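You operate a simulated robot arm through the tools that you are given. There is no shell and no other tool.

Carry out the task below with a simulated robot arm. There is one attempt and no reset: what you move stays moved.

Task
Rinse the washed socks in fresh water with no pod.
Fine: drain the suds, shut the drain before filling, then run one wash; leave the socks in the tub and end with fill and dial off.

Only the result counts: the job must be done as asked and must still hold three seconds after the hand-in. Knocking over, shifting, dropping, spilling or breaking anything else fails it.

Robot
A 7-joint arm with a two-finger parallel gripper, fixed in place. Base frame: the origin is on the floor under the middle of its stand, x ahead of it, y to its left, z up; the work surface is at about z = 90. Readings come in cm, degrees, newtons and seconds.
With the tool pointing down near the work surface it reaches from about 10 to 64 cm from the base axis. Its first joint turns from -66.0 to 66.0 degrees. Payload 1.57 kg.
The tool frame sits at the grasp point between the pads (the TCP): z along the fingers, y along the line on which they close. The tips reach 3 cm beyond it. The gripper opens to 8 cm. The fingers are 1.7 cm wide and 1.2 cm thick; the gripper's body (4 by 8.2 cm) begins 8 cm behind the TCP.
Orientation is that of the tool frame in the base frame, as a unit quaternion [w, x, y, z]. With the fingers straight down and closing along the base's y, the tool's x points along the base's -x, its y along +y and its z along -z.

Tools
- The arm moves only by the tool play_rows. Its argument "commands" is a list of rows, each an object (a shift or turn left out is 0, a gripper value left out holds the last) with "delta_rot": the turn, a rotation vector about the tool's x, y, z in units of 45 degrees (1.0 is 45 degrees), a list of three; "slide": the shift along the tool's x, y, z in units of 250 mm (1.0 is 250 mm), a list of three; "jaw": the gripper command, from -1 (fully open) to 1 (shut), values between in proportion. In form: [{"delta_rot": [rx, ry, rz], "slide": [x, y, z], "jaw": jaw}, ...]. A call has 1 to 20 rows; each row is the pose to reach, as a shift and turn from the pose commanded when the call began, along the tool's axes at that moment. A call with a number of a shift or a turn outside -1 to 1 is refused whole. Each row takes 0.2 s and may step no farther than 5 cm and 8.6 degrees from the row before; otherwise, or with a gripper value out of range, the whole call is refused. Where a pose cannot be reached the arm comes as near as it can. A force on the tool above 60 N (or 10 N above the force at the start of the call, whichever is more), or a blocked arm, ends the call early, and 0.2 s more pass. Each finger travels about 7.2 cm/s and halts on what it meets, pressing with about 28 N; the grip force reading is that of the motor and also rises with nothing between the fingers. The clock runs only during rows and for 0.2 s after the last one: add rows that repeat a pose to give the fingers time. It gives the time, the measured TCP pose, the force on the tool (base axes), the opening and the grip force at its end, in the units of the frame above (readings bear some noise), with the torque about the TCP (base axes, N m) and any sound that the robot's microphone picked up.
- Cameras (640 x 400 px; columns grow to the right, rows downward): "scene" is fixed at [6.82, 44.97, 141.37]; the picture's right is [-0.61, -0.79, 0.00], its down [-0.53, 0.40, -0.75] and it looks along [0.59, -0.45, -0.66] (base axes); focal length 214 px, centre (320, 200). "wrist" rides on the gripper at [7.2, -0.7, -12.2] in the tool frame; the picture's right is [0.09, 1.00, 0.00], its down [-0.84, 0.08, -0.54] and it looks along [-0.54, 0.05, 0.84] (tool axes); focal length 238 px, centre (320, 200). There is no depth. A picture from a camera that has moved, and an enlarged one, comes with that camera's place and axes in the base frame and with its lens.
- camera(camera): a new picture of that camera. It takes no simulated time.
- close_up(camera, box): a new picture of the part [left, top, right, bottom] of that camera's present view, enlarged. It takes no simulated time.
- finish_job(): hands the job in; it is judged then, once.

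Nothing tells you positions but the pictures and the camera data. Unless the task says otherwise, let go and move clear before handing in.

The tools are called as a command line: name --argument value ..., lists and objects as JSON in quotes. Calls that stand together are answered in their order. play_rows: Moves the arm, as the interface text tells. Its arguments: {"type":"object","properties":{"commands":{"type":"array"}},"required":["commands"]} The other tools are called the same way: camera (camera) takes a picture; close_up (camera, box) takes an enlarged picture of a part of a camera's view; finish_job () hands the job in.

At the start:

```text
t: 0.0
eef_pos: [31.61, 2.97, 127.0]
tool_rot: [0.0, 0.0, 1.0, 0.0]
force: [0.1, -0.1, -0.4]
wrist_torque: [0.02, 0.0, 0.01]
finger_gap: 8.0
grasp_force: 0.1
```

scene: 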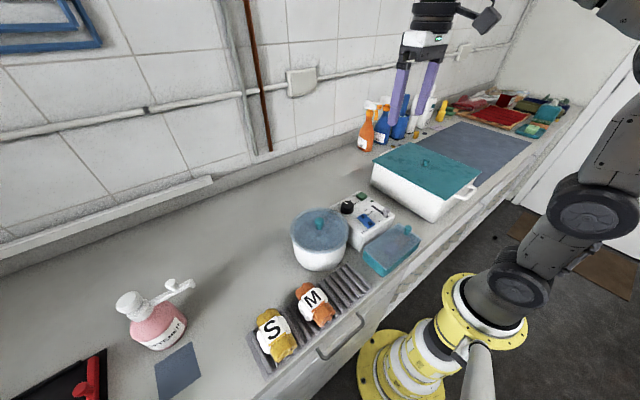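
wrist: 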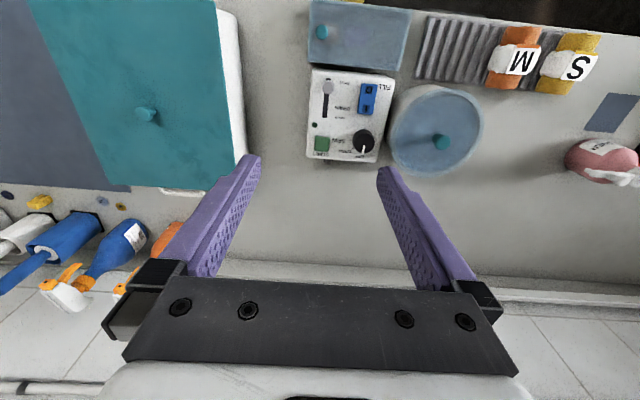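

I see a counter with a small round tub with a lid, a control panel (slider, rocker, dial, green button), a teal box, a big teal-lidded bin, and socks S and M on a rack. I'll look closer before moving.

close_up --camera "wrist" --box '[290, 50, 490, 180]'

close_up --camera "scene" --box '[270, 170, 430, 290]'

close_up --camera "scene" --box '[100, 260, 400, 400]'

close_up --camera "wrist" --box '[290, 0, 640, 200]'

```text
3.08 times, centred on (390, 115) of wrist
camera zoom: at [24.47, 2.36, 139.1], right [-0.09, 1.0, 0.0], down [0.84, 0.08, 0.54], along [0.54, 0.05, -0.84], focal length 733 px, centre (105, 462)
```

zoom: 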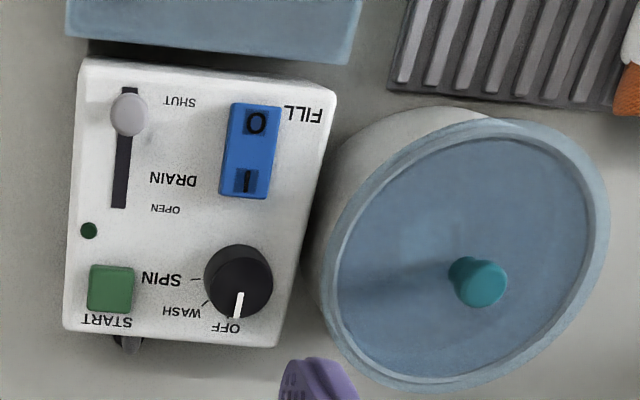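

```text
3.33 times, centred on (350, 230) of scene
camera zoom: at [6.82, 44.97, 141.37], right [-0.61, -0.79, 0.0], down [-0.53, 0.4, -0.75], along [0.59, -0.45, -0.66], focal length 715 px, centre (220, 100)
```

zoom: 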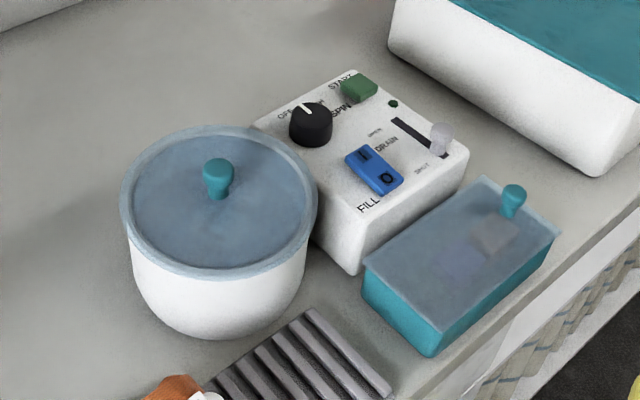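

```text
2.13 times, centred on (250, 330) of scene
camera zoom: at [6.82, 44.97, 141.37], right [-0.61, -0.79, 0.0], down [-0.53, 0.4, -0.75], along [0.59, -0.45, -0.66], focal length 458 px, centre (469, -77)
```

zoom: 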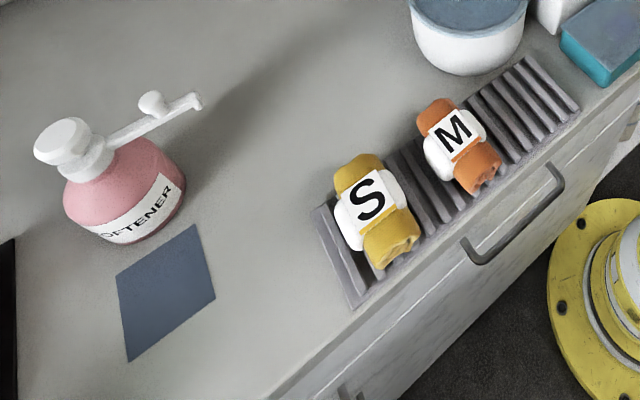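

```text
1.83 times, centred on (465, 100) of wrist
camera zoom: at [24.47, 2.36, 139.1], right [-0.09, 1.0, 0.0], down [0.84, 0.08, 0.54], along [0.54, 0.05, -0.84], focal length 436 px, centre (55, 383)
```

zoom: 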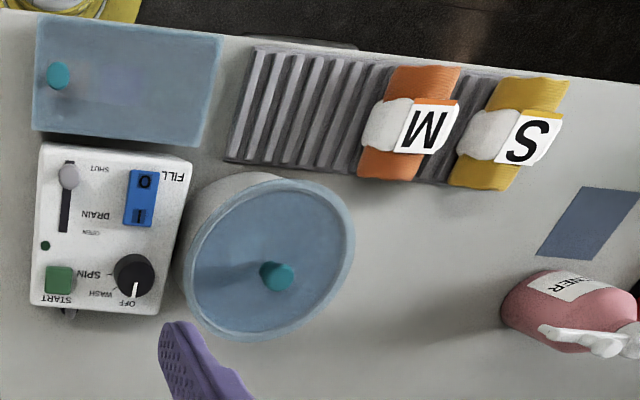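

The panel is clear: DRAIN slider (now SHUT), FILL rocker, OFF/WASH/SPIN dial, START button. I'll check whether the tub's contents can be seen through the lid.

close_up --camera "scene" --box '[285, 200, 355, 275]'

close_up --camera "wrist" --box '[380, 80, 490, 180]'

close_up --camera "scene" --box '[330, 180, 400, 230]'

```text
5.33 times, centred on (320, 238) of scene
camera zoom: at [6.82, 44.97, 141.37], right [-0.61, -0.79, 0.0], down [-0.53, 0.4, -0.75], along [0.59, -0.45, -0.66], focal length 1144 px, centre (320, 0)
```

zoom: 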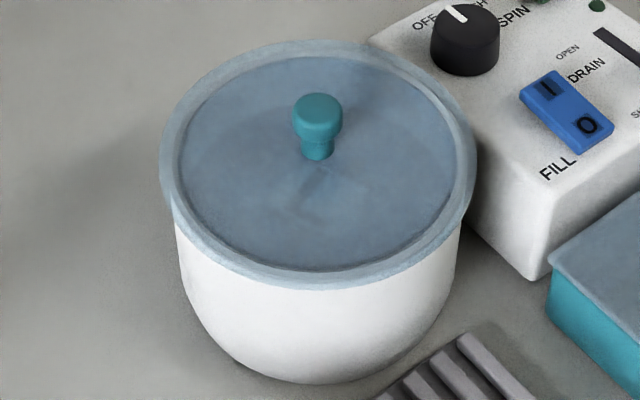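

```text
4.00 times, centred on (435, 130) of wrist
camera zoom: at [24.47, 2.36, 139.1], right [-0.09, 1.0, 0.0], down [0.84, 0.08, 0.54], along [0.54, 0.05, -0.84], focal length 953 px, centre (-140, 480)
```

zoom: 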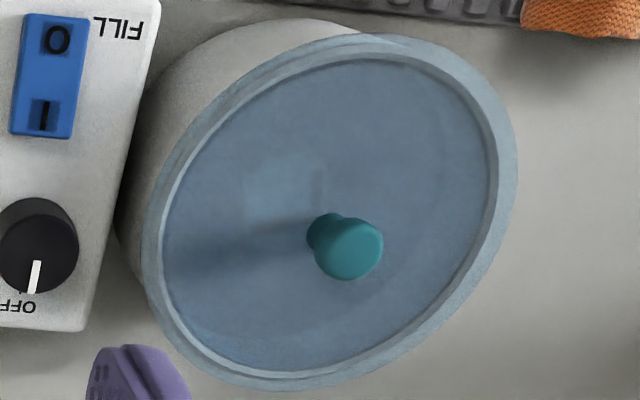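

```text
8.00 times, centred on (365, 205) of scene
camera zoom: at [6.82, 44.97, 141.37], right [-0.61, -0.79, 0.0], down [-0.53, 0.4, -0.75], along [0.59, -0.45, -0.66], focal length 1716 px, centre (-40, 160)
```

zoom: 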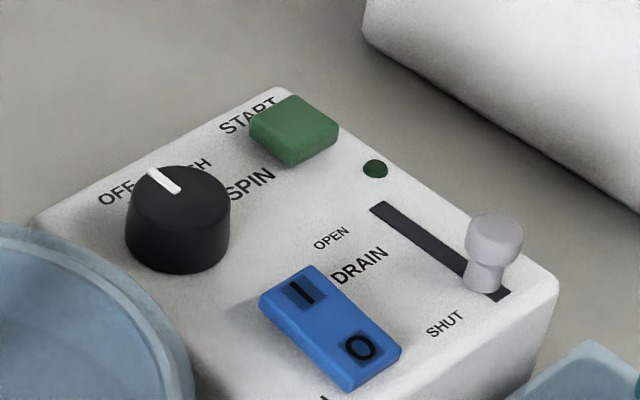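

The lid is translucent and the tub sits around (35, 23). I'll move the wrist camera closer to look at the tub and panel from above.

play_rows --commands '[{"slide": [0.037, 0.127, 0.08]}, {"slide": [0.075, 0.253, 0.16]}, {"slide": [0.112, 0.38, 0.24]}, {"slide": [0.149, 0.507, 0.32]}, {"slide": [0.187, 0.633, 0.4]}, {"slide": [0.224, 0.76, 0.48]}, {"slide": [0.224, 0.76, 0.48]}]'

camera --camera "wrist"

close_up --camera "wrist" --box '[220, 60, 420, 185]'

```text
t: 1.6
eef_pos: [26.1, 22.02, 115.01]
tool_rot: [0.0, 0.0, 1.0, 0.0]
force: [-0.2, -0.5, 0.4]
wrist_torque: [-0.02, 0.02, -0.02]
finger_gap: 8.01
grasp_force: 0.1
```

```text
taken
camera wrist: at [18.9, 21.42, 127.13], right [-0.09, 1.0, 0.0], down [0.84, 0.08, 0.54], along [0.54, 0.05, -0.84], focal length 238 px, centre (320, 200)
```

wrist: 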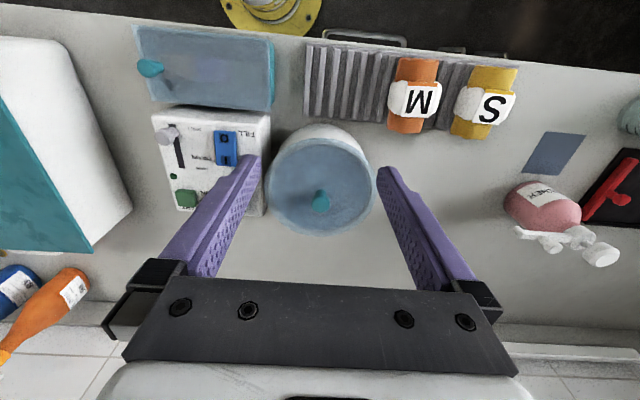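

```text
3.20 times, centred on (320, 122) of wrist
camera zoom: at [18.9, 21.42, 127.13], right [-0.09, 1.0, 0.0], down [0.84, 0.08, 0.54], along [0.54, 0.05, -0.84], focal length 763 px, centre (320, 448)
```

zoom: 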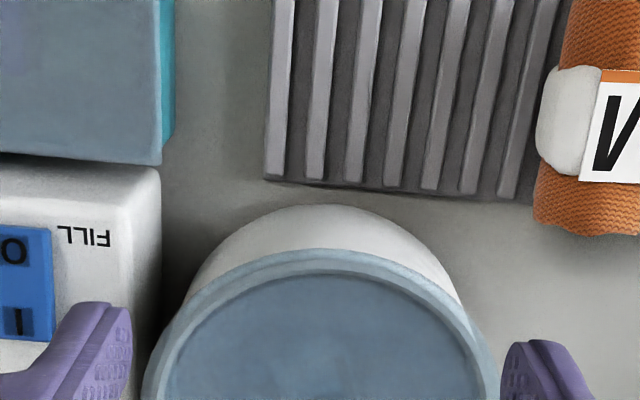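

close_up --camera "wrist" --box '[250, 120, 390, 240]'

close_up --camera "wrist" --box '[120, 20, 280, 220]'

close_up --camera "scene" --box '[230, 270, 360, 370]'

```text
3.33 times, centred on (320, 180) of wrist
camera zoom: at [18.9, 21.42, 127.13], right [-0.09, 1.0, 0.0], down [0.84, 0.08, 0.54], along [0.54, 0.05, -0.84], focal length 794 px, centre (320, 267)
```

zoom: 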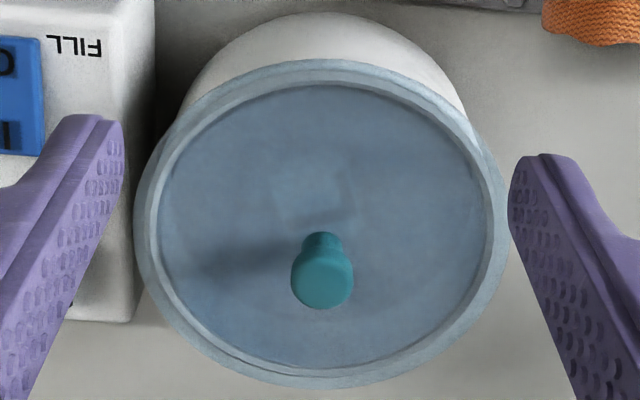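

```text
2.00 times, centred on (200, 120) of wrist
camera zoom: at [18.9, 21.42, 127.13], right [-0.09, 1.0, 0.0], down [0.84, 0.08, 0.54], along [0.54, 0.05, -0.84], focal length 477 px, centre (560, 360)
```

zoom: 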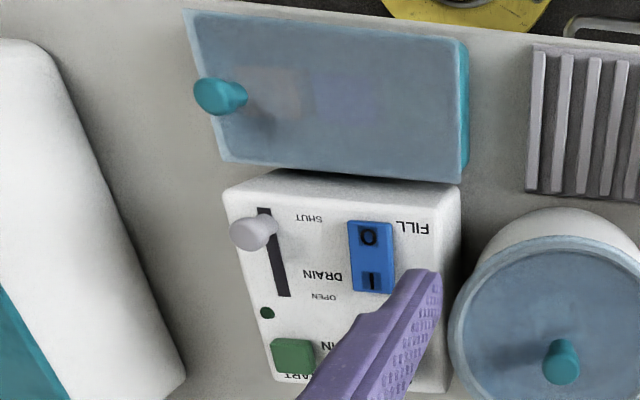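

```text
4.00 times, centred on (295, 320) of scene
camera zoom: at [6.82, 44.97, 141.37], right [-0.61, -0.79, 0.0], down [-0.53, 0.4, -0.75], along [0.59, -0.45, -0.66], focal length 858 px, centre (420, -280)
```

zoom: 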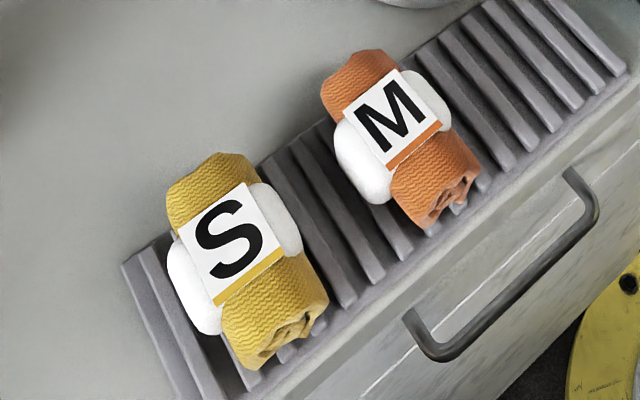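

Inside the tub I can faintly make out a light label, and the rack has an empty third place, so the washed socks are in the tub. Next I'll centre the camera over the panel to locate the controls precisely.

play_rows --commands '[{"slide": [-0.07, -0.16, 0.04]}, {"slide": [-0.14, -0.32, 0.08]}, {"slide": [-0.22, -0.48, 0.12]}, {"slide": [-0.22, -0.48, 0.12]}]'

close_up --camera "wrist" --box '[240, 90, 400, 190]'

camera --camera "wrist"

```text
t: 2.6
eef_pos: [31.54, 9.92, 111.91]
tool_rot: [0.001, 0.0, 1.0, 0.0]
force: [-0.1, -0.3, -0.3]
wrist_torque: [-0.01, -0.01, 0.02]
finger_gap: 8.01
grasp_force: 0.0
```

```text
4.00 times, centred on (320, 140) of wrist
camera zoom: at [24.42, 9.3, 124.01], right [-0.09, 1.0, 0.0], down [0.84, 0.08, 0.54], along [0.54, 0.05, -0.84], focal length 953 px, centre (320, 440)
```

zoom: 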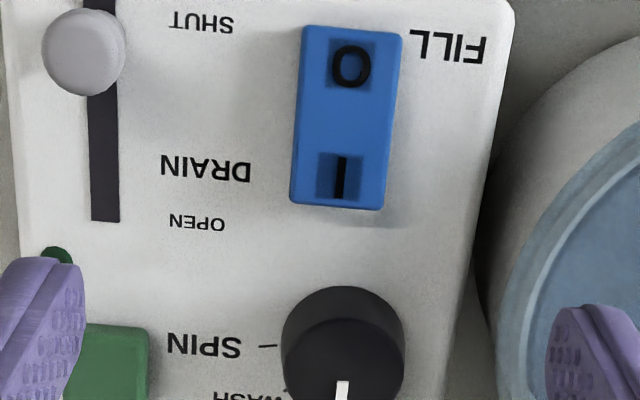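

```text
taken
camera wrist: at [24.42, 9.3, 124.01], right [-0.09, 1.0, 0.0], down [0.84, 0.08, 0.54], along [0.54, 0.05, -0.84], focal length 238 px, centre (320, 200)
```

wrist: 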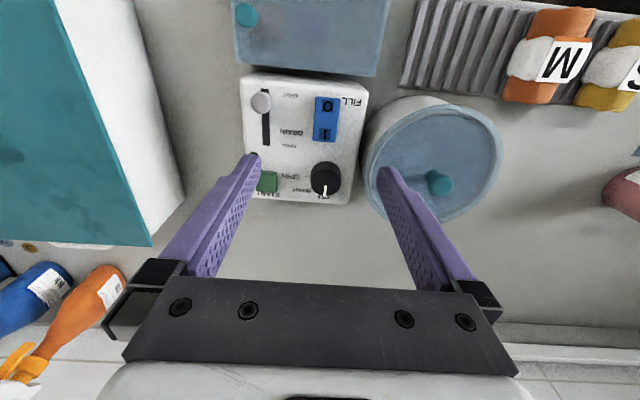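

close_up --camera "wrist" --box '[240, 125, 400, 225]'

close_up --camera "wrist" --box '[230, 65, 310, 115]'

close_up --camera "scene" --box '[340, 195, 410, 245]'

```text
4.00 times, centred on (320, 175) of wrist
camera zoom: at [24.42, 9.3, 124.01], right [-0.09, 1.0, 0.0], down [0.84, 0.08, 0.54], along [0.54, 0.05, -0.84], focal length 953 px, centre (320, 300)
```

zoom: 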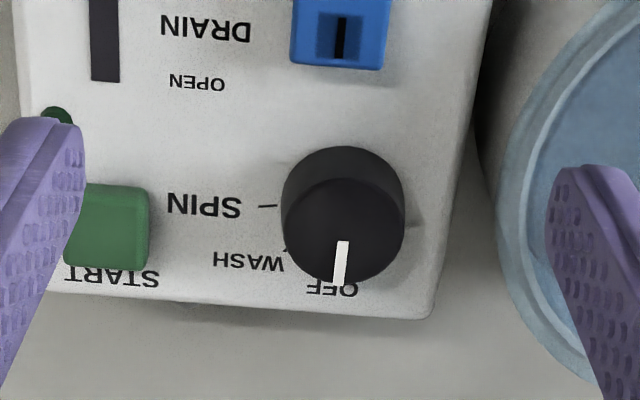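

```text
8.00 times, centred on (270, 90) of wrist
camera zoom: at [24.42, 9.3, 124.01], right [-0.09, 1.0, 0.0], down [0.84, 0.08, 0.54], along [0.54, 0.05, -0.84], focal length 1907 px, centre (720, 1080)
```

zoom: 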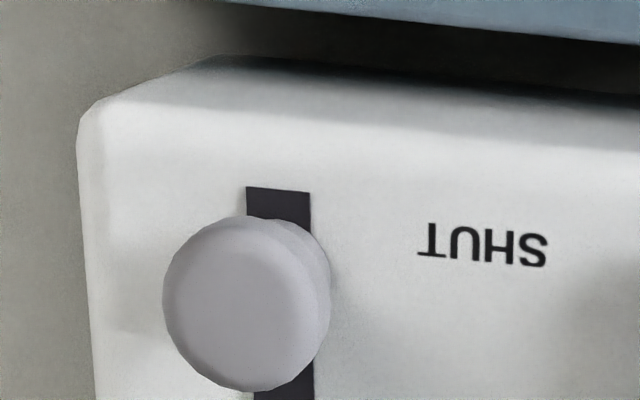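

```text
8.00 times, centred on (375, 220) of scene
camera zoom: at [6.82, 44.97, 141.37], right [-0.61, -0.79, 0.0], down [-0.53, 0.4, -0.75], along [0.59, -0.45, -0.66], focal length 1716 px, centre (-120, 40)
```

zoom: 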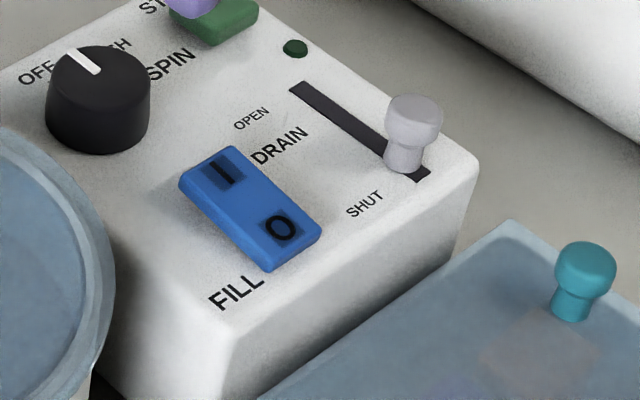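

The measurements agree across views: the panel top is at z≈97.4. I take the drain knob to be at (29.5, 4.0), the rocker O end at (29.4, 10.5) and I end at (32.3, 10.5), the dial at (37.9, 11.3), and START at (38.7, 4.0). I'll position above the drain knob first.

play_rows --commands '[{"slide": [0.027, -0.08, 0.107], "jaw": -0.5}, {"slide": [0.054, -0.16, 0.214], "jaw": 0}, {"slide": [0.08, -0.239, 0.32], "jaw": 0}, {"slide": [0.08, -0.239, 0.32], "jaw": 0}, {"slide": [0.08, -0.239, 0.32], "jaw": 0}]'

camera --camera "wrist"

close_up --camera "scene" --box '[330, 140, 450, 240]'

```text
t: 3.8
eef_pos: [29.59, 4.1, 103.87]
tool_rot: [0.0, -0.001, 1.0, 0.0]
force: [-0.6, 0.9, 1.0]
wrist_torque: [-0.01, 0.0, 0.02]
finger_gap: 4.0
grasp_force: 0.1
```

```text
taken
camera wrist: at [22.38, 3.44, 116.08], right [-0.09, 1.0, 0.0], down [0.84, 0.08, 0.54], along [0.54, 0.05, -0.84], focal length 238 px, centre (320, 200)
```

wrist: 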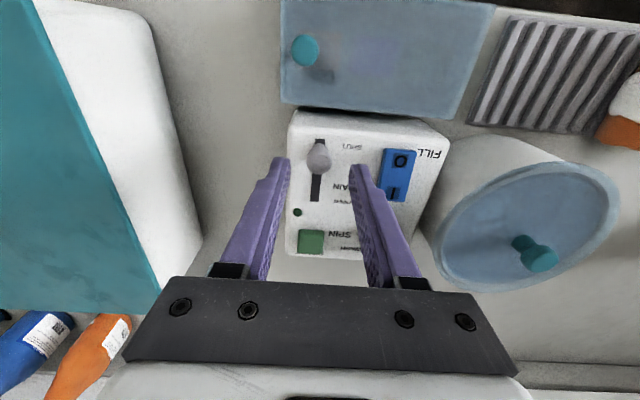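

```text
4.00 times, centred on (390, 190) of scene
camera zoom: at [6.82, 44.97, 141.37], right [-0.61, -0.79, 0.0], down [-0.53, 0.4, -0.75], along [0.59, -0.45, -0.66], focal length 858 px, centre (40, 240)
```

zoom: 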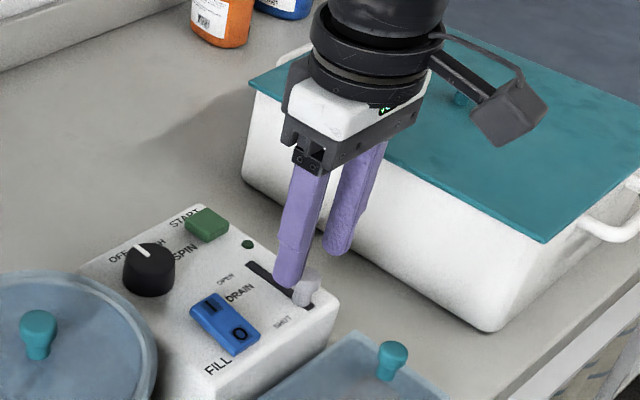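

The knob is lined up between the fingers at about (29.3, 4.0). I'll descend and close on it.

play_rows --commands '[{"slide": [0.008, -0.002, 0.06], "jaw": 0}, {"slide": [0.008, -0.002, 0.115], "jaw": 0}, {"slide": [0.008, -0.002, 0.115], "jaw": 0}]'

camera --camera "wrist"

close_up --camera "scene" --box '[360, 170, 430, 225]'

```text
t: 4.6
eef_pos: [29.45, 3.97, 101.11]
tool_rot: [0.0, 0.0, 1.0, -0.001]
force: [0.2, -1.1, 0.0]
wrist_torque: [0.0, -0.01, 0.02]
finger_gap: 3.99
grasp_force: 0.1
```

```text
taken
camera wrist: at [22.21, 3.34, 113.22], right [-0.09, 1.0, 0.0], down [0.84, 0.08, 0.54], along [0.54, 0.05, -0.84], focal length 238 px, centre (320, 200)
```

wrist: 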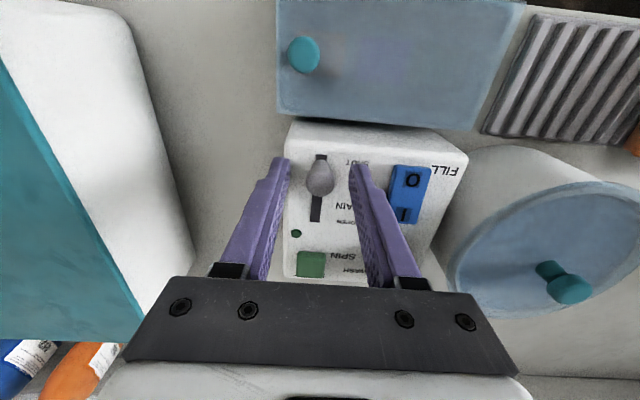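

```text
7.27 times, centred on (395, 198) of scene
camera zoom: at [6.82, 44.97, 141.37], right [-0.61, -0.79, 0.0], down [-0.53, 0.4, -0.75], along [0.59, -0.45, -0.66], focal length 1560 px, centre (-226, 218)
```

zoom: 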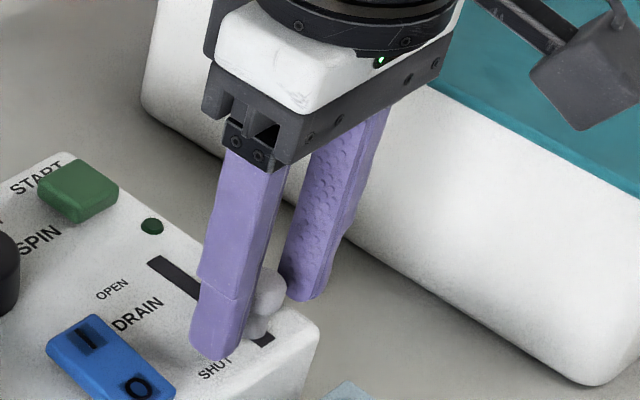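

The fingers straddle the knob just above the panel. I'll close on it and slide it +x to OPEN.

play_rows --commands '[{"jaw": 1}, {"jaw": 1}, {"jaw": 1}, {"slide": [-0.04, 0, 0], "jaw": 1}, {"slide": [-0.08, 0, 0], "jaw": 1}, {"slide": [-0.12, 0, 0], "jaw": 1}, {"slide": [-0.16, 0, 0], "jaw": 1}, {"slide": [-0.16, 0, 0], "jaw": 1}]'

camera --camera "wrist"

close_up --camera "scene" --box '[340, 165, 430, 235]'

```text
t: 6.4
eef_pos: [33.4, 3.95, 101.01]
tool_rot: [0.0, 0.0, 1.0, -0.001]
force: [-0.9, 9.2, 4.0]
wrist_torque: [0.15, 0.8, 0.06]
finger_gap: 1.85
grasp_force: 32.7
```

```text
taken
camera wrist: at [26.2, 3.36, 113.22], right [-0.09, 1.0, 0.0], down [0.84, 0.08, 0.54], along [0.54, 0.05, -0.84], focal length 238 px, centre (320, 200)
```

wrist: 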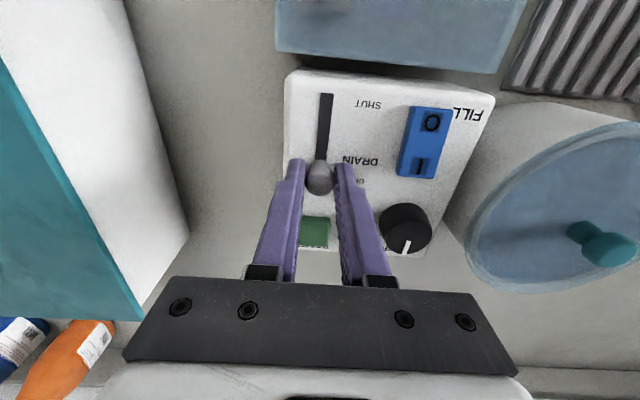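

```text
5.71 times, centred on (385, 200) of scene
camera zoom: at [6.82, 45.0, 141.36], right [-0.61, -0.79, 0.0], down [-0.53, 0.4, -0.75], along [0.59, -0.45, -0.66], focal length 1226 px, centre (-51, 200)
```

zoom: 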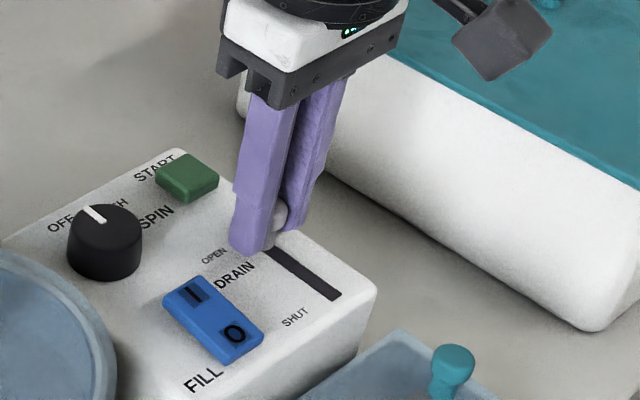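

The slider is near OPEN. I'll push it slightly more to be sure it reaches the end, then watch the tub.

play_rows --commands '[{"slide": [-0.01, 0, 0], "jaw": 1}, {"slide": [-0.02, 0, 0], "jaw": 1}, {"slide": [-0.02, 0, 0], "jaw": 1}]'

close_up --camera "scene" --box '[285, 200, 355, 275]'

close_up --camera "wrist" --box '[280, 60, 640, 290]'

```text
t: 7.2
eef_pos: [33.51, 4.01, 101.06]
tool_rot: [-0.004, 0.0, 1.0, 0.001]
force: [-24.2, 12.9, 9.8]
wrist_torque: [0.2, 0.27, 0.03]
finger_gap: 1.85
grasp_force: 32.7
```

```text
5.33 times, centred on (320, 238) of scene
camera zoom: at [6.74, 45.01, 141.37], right [-0.61, -0.79, 0.0], down [-0.53, 0.4, -0.75], along [0.6, -0.45, -0.66], focal length 1144 px, centre (320, 0)
```

zoom: 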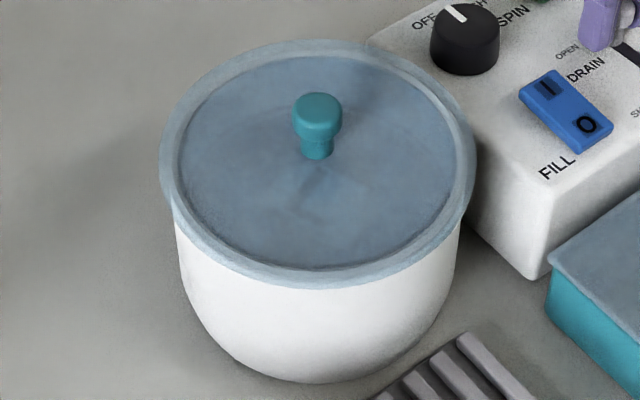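

```text
1.74 times, centred on (460, 175) of wrist
camera zoom: at [26.49, 3.37, 113.2], right [-0.09, 1.0, 0.0], down [0.84, 0.08, 0.53], along [0.53, 0.05, -0.84], focal length 414 px, centre (76, 244)
```

zoom: 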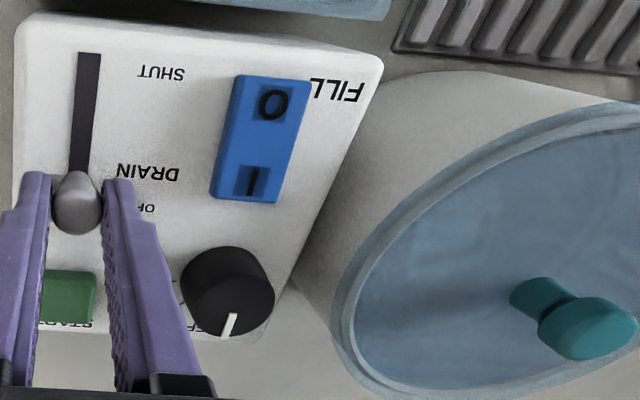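

The slider is hard against its OPEN stop. I'll release, lift clear, and look down into the tub to follow the draining.

play_rows --commands '[{"slide": [0.012, 0, 0], "jaw": 1}, {"slide": [0.012, 0, 0], "jaw": 0}, {"slide": [0.012, 0, 0], "jaw": 0}, {"slide": [0.012, 0, -0.1], "jaw": 0}, {"slide": [0.012, 0, -0.25], "jaw": 0}, {"slide": [0.05, 0.13, -0.32], "jaw": 0}, {"slide": [0.1, 0.28, -0.36], "jaw": 0}, {"slide": [0.16, 0.44, -0.4], "jaw": 0}, {"slide": [0.22, 0.6, -0.44], "jaw": 0}, {"slide": [0.24, 0.72, -0.44], "jaw": 0}, {"slide": [0.24, 0.72, -0.44], "jaw": 0}]'

camera --camera "wrist"

close_up --camera "wrist" --box '[250, 120, 390, 240]'

close_up --camera "scene" --box '[340, 165, 430, 235]'

```text
t: 9.6
eef_pos: [27.74, 21.92, 112.16]
tool_rot: [0.0, -0.001, 1.0, 0.0]
force: [-0.6, 0.9, -0.3]
wrist_torque: [-0.03, 0.01, 0.0]
finger_gap: 3.99
grasp_force: 0.0
```

```text
taken
camera wrist: at [20.65, 21.37, 124.26], right [-0.09, 1.0, 0.0], down [0.84, 0.08, 0.54], along [0.54, 0.05, -0.84], focal length 238 px, centre (320, 200)
```

wrist: 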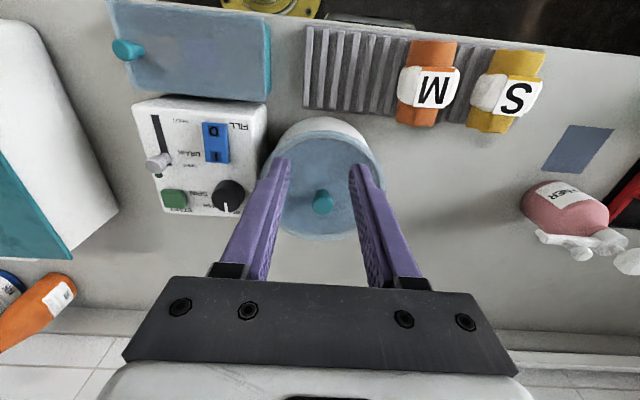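

```text
3.33 times, centred on (320, 180) of wrist
camera zoom: at [20.65, 21.37, 124.26], right [-0.09, 1.0, 0.0], down [0.84, 0.08, 0.54], along [0.54, 0.05, -0.84], focal length 794 px, centre (320, 267)
```

zoom: 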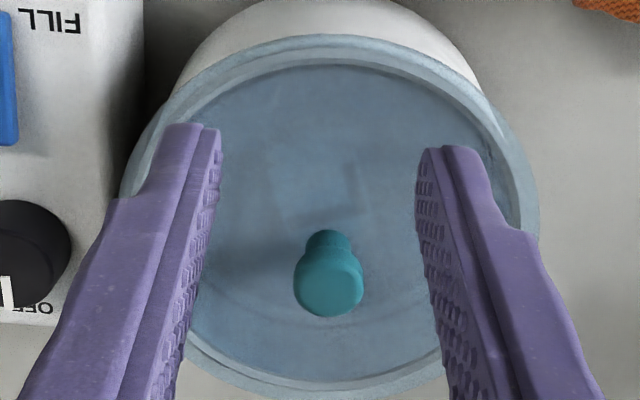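

```text
5.71 times, centred on (385, 200) of scene
camera zoom: at [6.82, 44.98, 141.37], right [-0.61, -0.79, 0.0], down [-0.53, 0.4, -0.75], along [0.59, -0.45, -0.66], focal length 1226 px, centre (-51, 200)
```

zoom: 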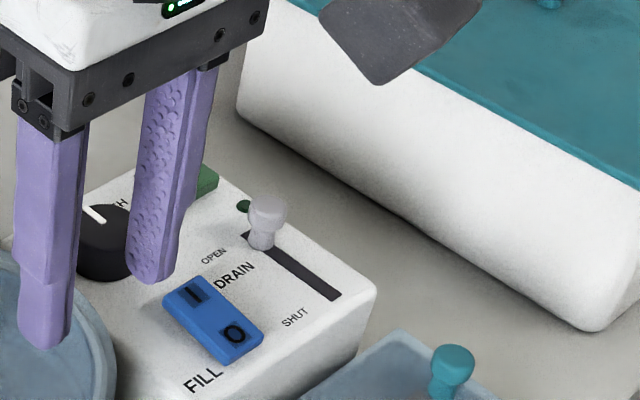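

The drain is at OPEN. I'll open the jaws for a clear view and let some time pass, comparing the tub interior.

play_rows --commands '[{"jaw": -0.4, "slide": [0.04, 0.02, -0.04]}, {"jaw": -1, "slide": [0.08, 0.04, -0.08]}, {"jaw": -1, "slide": [0.08, 0.04, -0.08]}, {"jaw": -1, "slide": [0.08, 0.04, -0.08]}, {"jaw": -1, "slide": [0.08, 0.04, -0.08]}, {"jaw": -1, "slide": [0.08, 0.04, -0.08]}, {"jaw": -1, "slide": [0.08, 0.04, -0.08]}]'

close_up --camera "wrist" --box '[240, 110, 400, 250]'

close_up --camera "scene" --box '[285, 200, 355, 275]'

```text
t: 11.2
eef_pos: [25.76, 22.93, 113.97]
tool_rot: [0.0, 0.0, 1.0, 0.0]
force: [-0.3, 0.4, 0.1]
wrist_torque: [-0.01, 0.0, -0.02]
finger_gap: 8.01
grasp_force: 0.0
```

```text
2.86 times, centred on (320, 180) of wrist
camera zoom: at [18.66, 22.29, 126.21], right [-0.09, 1.0, 0.0], down [0.84, 0.08, 0.54], along [0.54, 0.05, -0.84], focal length 681 px, centre (320, 257)
```

zoom: 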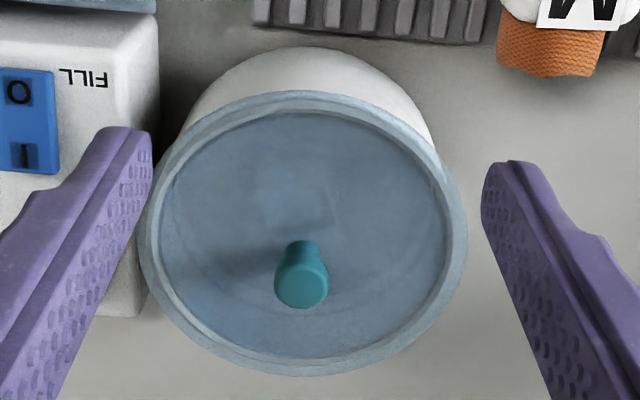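

```text
5.33 times, centred on (320, 238) of scene
camera zoom: at [6.82, 44.97, 141.37], right [-0.61, -0.79, 0.0], down [-0.53, 0.4, -0.75], along [0.59, -0.45, -0.66], focal length 1144 px, centre (320, 0)
```

zoom: 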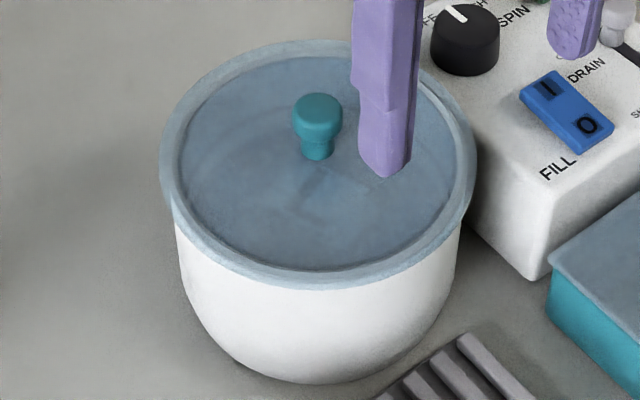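

close_up --camera "wrist" --box '[275, 135, 355, 195]'

play_rows --commands '[{"jaw": -1}, {"jaw": -1}, {"jaw": -1}, {"jaw": -1}, {"jaw": -1}, {"jaw": -1}, {"jaw": -1}, {"jaw": -1}, {"jaw": -1}, {"jaw": -1}, {"jaw": -1}, {"jaw": -1}, {"jaw": -1}, {"jaw": -1}, {"jaw": -1}, {"jaw": -1}, {"jaw": -1}, {"jaw": -1}, {"jaw": -1}, {"jaw": -1}]'

close_up --camera "wrist" --box '[275, 135, 355, 195]'

close_up --camera "wrist" --box '[240, 110, 400, 250]'

```text
6.67 times, centred on (315, 165) of wrist
camera zoom: at [18.66, 22.29, 126.21], right [-0.09, 1.0, 0.0], down [0.84, 0.08, 0.54], along [0.54, 0.05, -0.84], focal length 1589 px, centre (353, 433)
```

zoom: 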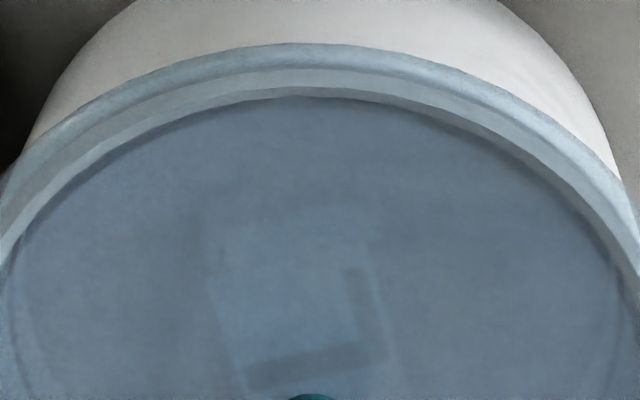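

```text
t: 15.4
eef_pos: [25.86, 22.9, 114.03]
tool_rot: [0.0, 0.0, 1.0, 0.0]
force: [0.0, 0.0, -0.5]
wrist_torque: [-0.01, -0.01, 0.03]
finger_gap: 7.99
grasp_force: 0.1
```

```text
6.67 times, centred on (315, 165) of wrist
camera zoom: at [18.66, 22.29, 126.21], right [-0.09, 1.0, 0.0], down [0.84, 0.08, 0.54], along [0.54, 0.05, -0.84], focal length 1589 px, centre (353, 433)
```

zoom: 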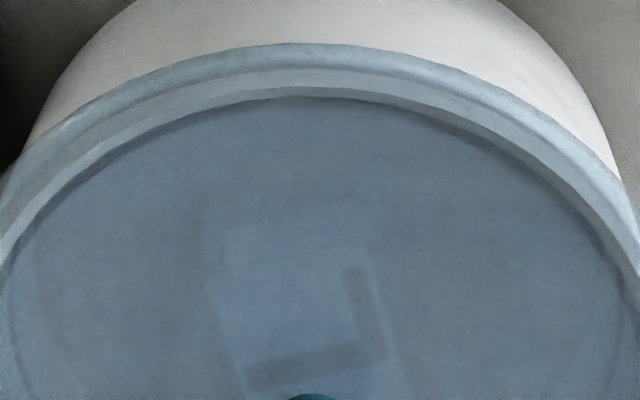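

```text
2.86 times, centred on (320, 180) of wrist
camera zoom: at [18.66, 22.29, 126.21], right [-0.09, 1.0, 0.0], down [0.84, 0.08, 0.54], along [0.54, 0.05, -0.84], focal length 681 px, centre (320, 257)
```

zoom: 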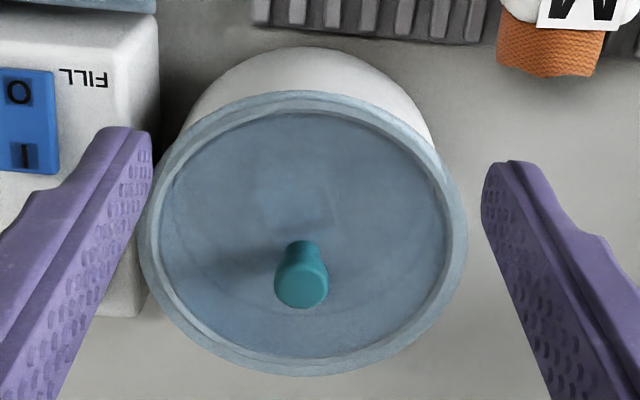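

I can see an "L" label through the lid, so the washed L socks are in the tub. I'll look for the water line and let more time pass.

close_up --camera "wrist" --box '[270, 140, 370, 240]'

play_rows --commands '[{"jaw": -1}, {"jaw": -1}, {"jaw": -1}, {"jaw": -1}, {"jaw": -1}, {"jaw": -1}, {"jaw": -1}, {"jaw": -1}, {"jaw": -1}, {"jaw": -1}, {"jaw": -1}, {"jaw": -1}, {"jaw": -1}, {"jaw": -1}, {"jaw": -1}, {"jaw": -1}, {"jaw": -1}, {"jaw": -1}, {"jaw": -1}, {"jaw": -1}]'

close_up --camera "wrist" --box '[270, 140, 370, 240]'

```text
4.00 times, centred on (320, 190) of wrist
camera zoom: at [18.66, 22.29, 126.21], right [-0.09, 1.0, 0.0], down [0.84, 0.08, 0.54], along [0.54, 0.05, -0.84], focal length 953 px, centre (320, 240)
```

zoom: 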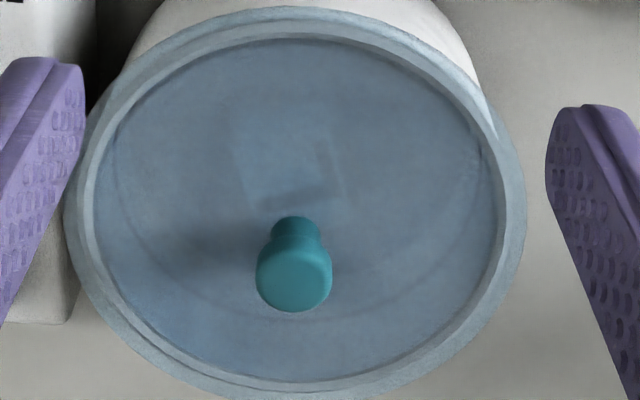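

```text
t: 19.6
eef_pos: [25.77, 22.97, 114.01]
tool_rot: [0.0, 0.0, 1.0, -0.001]
force: [-0.3, -0.1, 0.7]
wrist_torque: [0.02, 0.01, 0.01]
finger_gap: 8.02
grasp_force: 0.1
```

```text
4.00 times, centred on (320, 190) of wrist
camera zoom: at [18.66, 22.29, 126.21], right [-0.09, 1.0, 0.0], down [0.84, 0.08, 0.54], along [0.54, 0.05, -0.84], focal length 953 px, centre (320, 240)
```

zoom: 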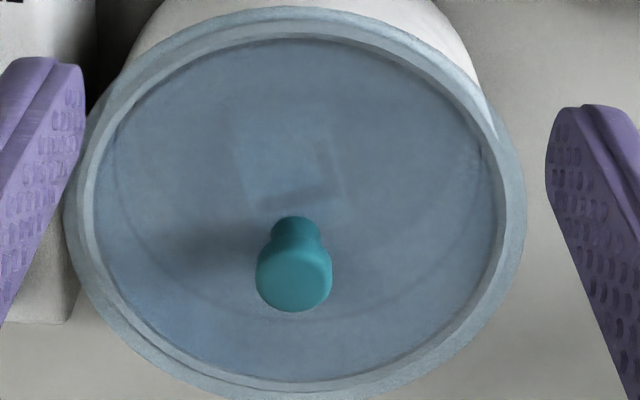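

The picture through the lid has been steady from about t=10 to t=20, which suggests it has drained. I'll move the arm off toward the slider and compare the scene view with the first one.

play_rows --commands '[{"slide": [-0.05, -0.15, 0.02], "jaw": -0.5}, {"slide": [-0.1, -0.3, 0.06], "jaw": 0}, {"slide": [-0.15, -0.45, 0.12], "jaw": 0}, {"slide": [-0.2, -0.6, 0.2], "jaw": 0}, {"slide": [-0.29, -0.755, 0.28], "jaw": 0}, {"slide": [-0.304, -0.759, 0.36], "jaw": 0}, {"slide": [-0.304, -0.759, 0.36], "jaw": 0}]'

close_up --camera "scene" --box '[285, 200, 355, 275]'

close_up --camera "scene" --box '[290, 205, 350, 245]'

camera --camera "wrist"

```text
t: 21.2
eef_pos: [33.4, 3.97, 105.07]
tool_rot: [0.001, -0.001, 1.0, 0.0]
force: [0.6, -0.2, -0.8]
wrist_torque: [-0.04, -0.01, 0.04]
finger_gap: 4.0
grasp_force: 0.0
```

```text
5.33 times, centred on (320, 238) of scene
camera zoom: at [6.82, 44.97, 141.37], right [-0.61, -0.79, 0.0], down [-0.53, 0.4, -0.75], along [0.59, -0.45, -0.66], focal length 1144 px, centre (320, 0)
```

zoom: 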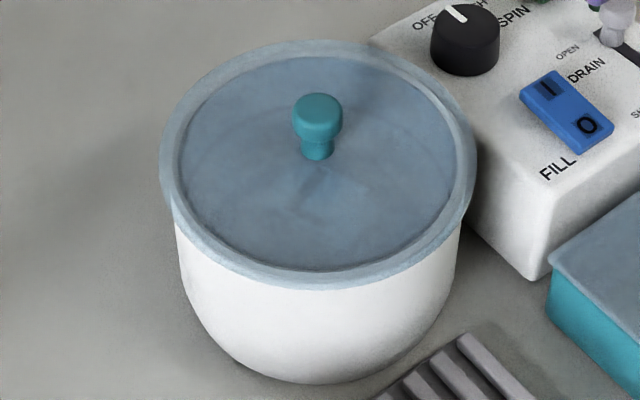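

```text
10.00 times, centred on (320, 225) of scene
camera zoom: at [6.82, 44.97, 141.37], right [-0.61, -0.79, 0.0], down [-0.53, 0.4, -0.75], along [0.59, -0.45, -0.66], focal length 2145 px, centre (320, -50)
```

zoom: 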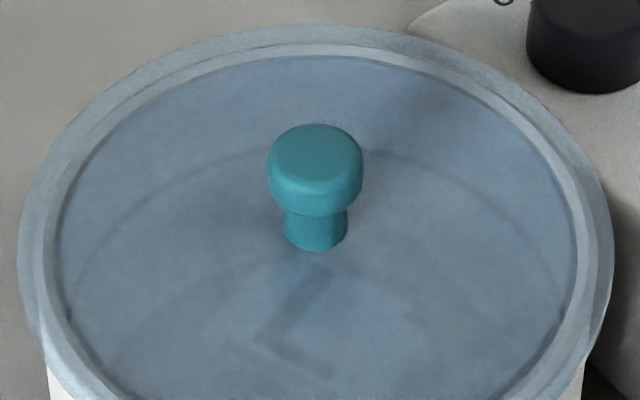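

```text
taken
camera wrist: at [26.27, 3.33, 117.15], right [-0.09, 1.0, 0.0], down [0.84, 0.08, 0.54], along [0.54, 0.05, -0.84], focal length 238 px, centre (320, 200)
```

wrist: 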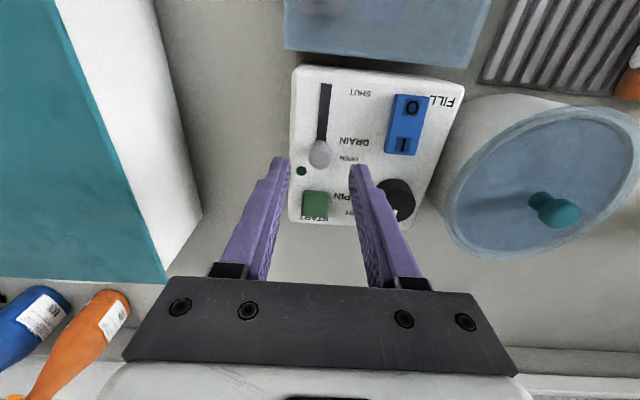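

The inside wall ring and the L label now show clearly in the scene view, which they didn't at the start. I'll wait a few more seconds and compare, to be sure the draining has ended.

play_rows --commands '[{"jaw": 0}, {"jaw": 0}, {"jaw": 0}, {"jaw": 0}, {"jaw": 0}, {"jaw": 0}, {"jaw": 0}, {"jaw": 0}, {"jaw": 0}, {"jaw": 0}, {"jaw": 0}, {"jaw": 0}, {"jaw": 0}, {"jaw": 0}, {"jaw": 0}, {"jaw": 0}, {"jaw": 0}, {"jaw": 0}, {"jaw": 0}, {"jaw": 0}]'

close_up --camera "scene" --box '[290, 205, 350, 245]'

```text
t: 25.4
eef_pos: [33.41, 4.04, 105.0]
tool_rot: [0.0, 0.0, 1.0, 0.0]
force: [0.4, 0.0, 1.0]
wrist_torque: [0.02, 0.01, 0.02]
finger_gap: 3.99
grasp_force: 0.0
```

```text
10.00 times, centred on (320, 225) of scene
camera zoom: at [6.82, 44.97, 141.37], right [-0.61, -0.79, 0.0], down [-0.53, 0.4, -0.75], along [0.59, -0.45, -0.66], focal length 2145 px, centre (320, -50)
```

zoom: 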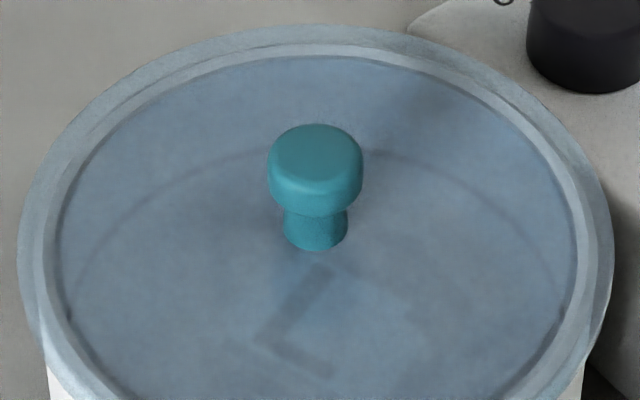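

Nothing has changed, so draining is complete. Now I'll grip the knob again and slide it back to SHUT.

play_rows --commands '[{"slide": [0, 0, 0.06], "jaw": 0}, {"slide": [0, 0, 0.12], "jaw": 0}, {"slide": [0, 0, 0.16], "jaw": 0}, {"slide": [0, 0, 0.16], "jaw": 0}, {"slide": [0, 0, 0.16], "jaw": 1}, {"slide": [0, 0, 0.16], "jaw": 1}, {"slide": [0, 0, 0.16], "jaw": 1}, {"slide": [0.04, 0, 0.16], "jaw": 1}, {"slide": [0.08, 0, 0.16], "jaw": 1}, {"slide": [0.12, 0, 0.16], "jaw": 1}, {"slide": [0.16, 0, 0.16], "jaw": 1}, {"slide": [0.172, 0, 0.16], "jaw": 1}, {"slide": [0.172, 0, 0.16], "jaw": 1}]'

close_up --camera "scene" --box '[340, 165, 430, 235]'

camera --camera "wrist"

```text
t: 28.2
eef_pos: [29.32, 3.98, 101.2]
tool_rot: [0.002, -0.001, 1.0, 0.0]
force: [18.9, 1.5, -17.4]
wrist_torque: [0.03, -0.2, 0.01]
finger_gap: 1.89
grasp_force: 32.7
```

```text
5.71 times, centred on (385, 200) of scene
camera zoom: at [6.89, 44.98, 141.37], right [-0.61, -0.79, 0.0], down [-0.53, 0.4, -0.75], along [0.59, -0.45, -0.66], focal length 1226 px, centre (-51, 200)
```

zoom: 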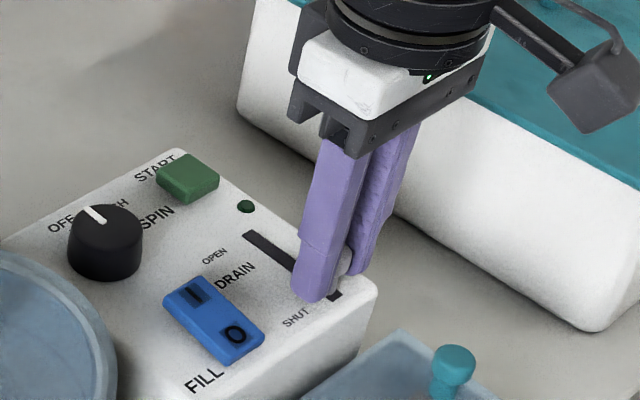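

```text
taken
camera wrist: at [22.08, 3.37, 113.21], right [-0.09, 1.0, 0.0], down [0.83, 0.08, 0.55], along [0.54, 0.05, -0.84], focal length 238 px, centre (320, 200)
```

wrist: 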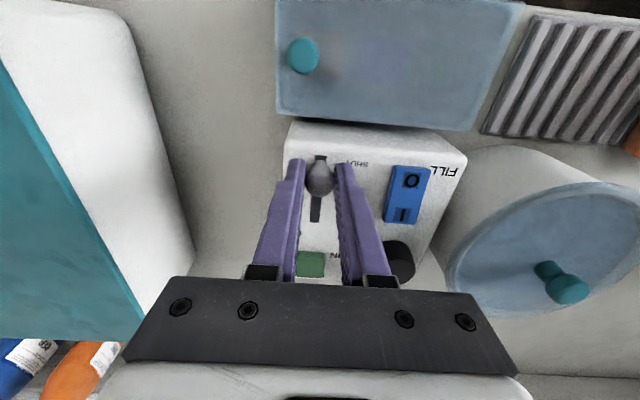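

The slider is against its SHUT stop. I'll release, lift, close the fingers and move above the I end of the FILL rocker.

play_rows --commands '[{"slide": [-0.008, 0, 0], "jaw": 1}, {"slide": [-0.008, 0, 0], "jaw": 0}, {"slide": [-0.008, 0, 0], "jaw": 0}, {"slide": [-0.008, 0, -0.1], "jaw": 0}, {"slide": [-0.008, 0, -0.2], "jaw": 0}, {"slide": [-0.07, 0.13, -0.2], "jaw": 0.5}, {"slide": [-0.1316, 0.2612, -0.2], "jaw": 1}, {"slide": [-0.1316, 0.2612, -0.12], "jaw": 1}, {"slide": [-0.1316, 0.2612, -0.12], "jaw": 1}]'

camera --camera "wrist"

close_up --camera "wrist" --box '[240, 100, 400, 200]'

close_up --camera "scene" --box '[340, 165, 430, 235]'

```text
t: 30.2
eef_pos: [32.27, 10.53, 104.13]
tool_rot: [0.0, 0.0, 1.0, 0.001]
force: [-0.1, -0.7, 0.1]
wrist_torque: [0.03, 0.02, 0.0]
finger_gap: 0.0
grasp_force: 21.4
```

```text
taken
camera wrist: at [25.22, 9.88, 116.23], right [-0.09, 1.0, 0.0], down [0.84, 0.08, 0.54], along [0.54, 0.05, -0.84], focal length 238 px, centre (320, 200)
```

wrist: 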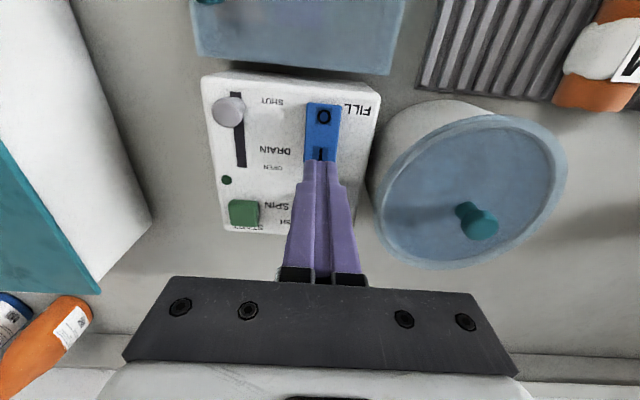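

```text
4.00 times, centred on (320, 150) of wrist
camera zoom: at [25.22, 9.88, 116.23], right [-0.09, 1.0, 0.0], down [0.84, 0.08, 0.54], along [0.54, 0.05, -0.84], focal length 953 px, centre (320, 400)
```

zoom: 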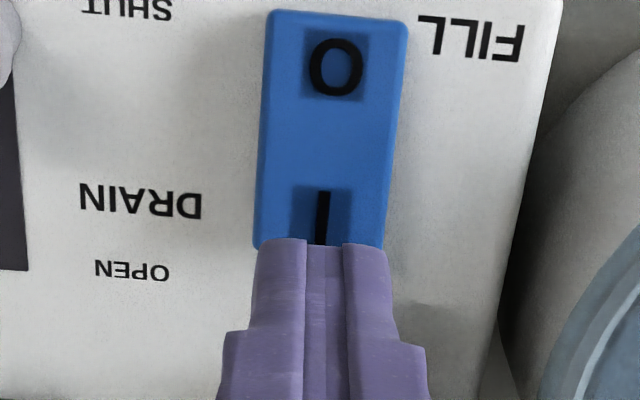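

```text
5.71 times, centred on (385, 200) of scene
camera zoom: at [6.82, 44.97, 141.37], right [-0.61, -0.79, 0.0], down [-0.53, 0.4, -0.75], along [0.59, -0.45, -0.66], focal length 1226 px, centre (-51, 200)
```

zoom: 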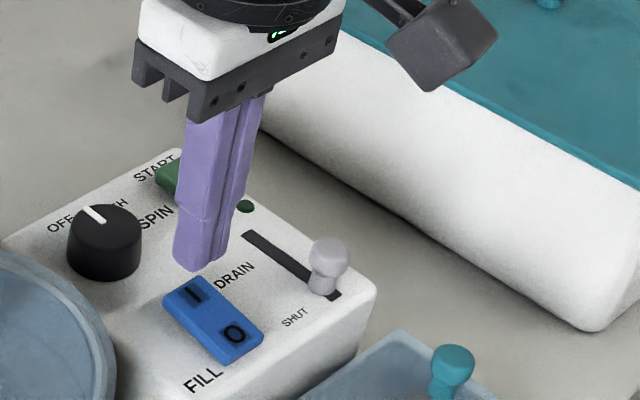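

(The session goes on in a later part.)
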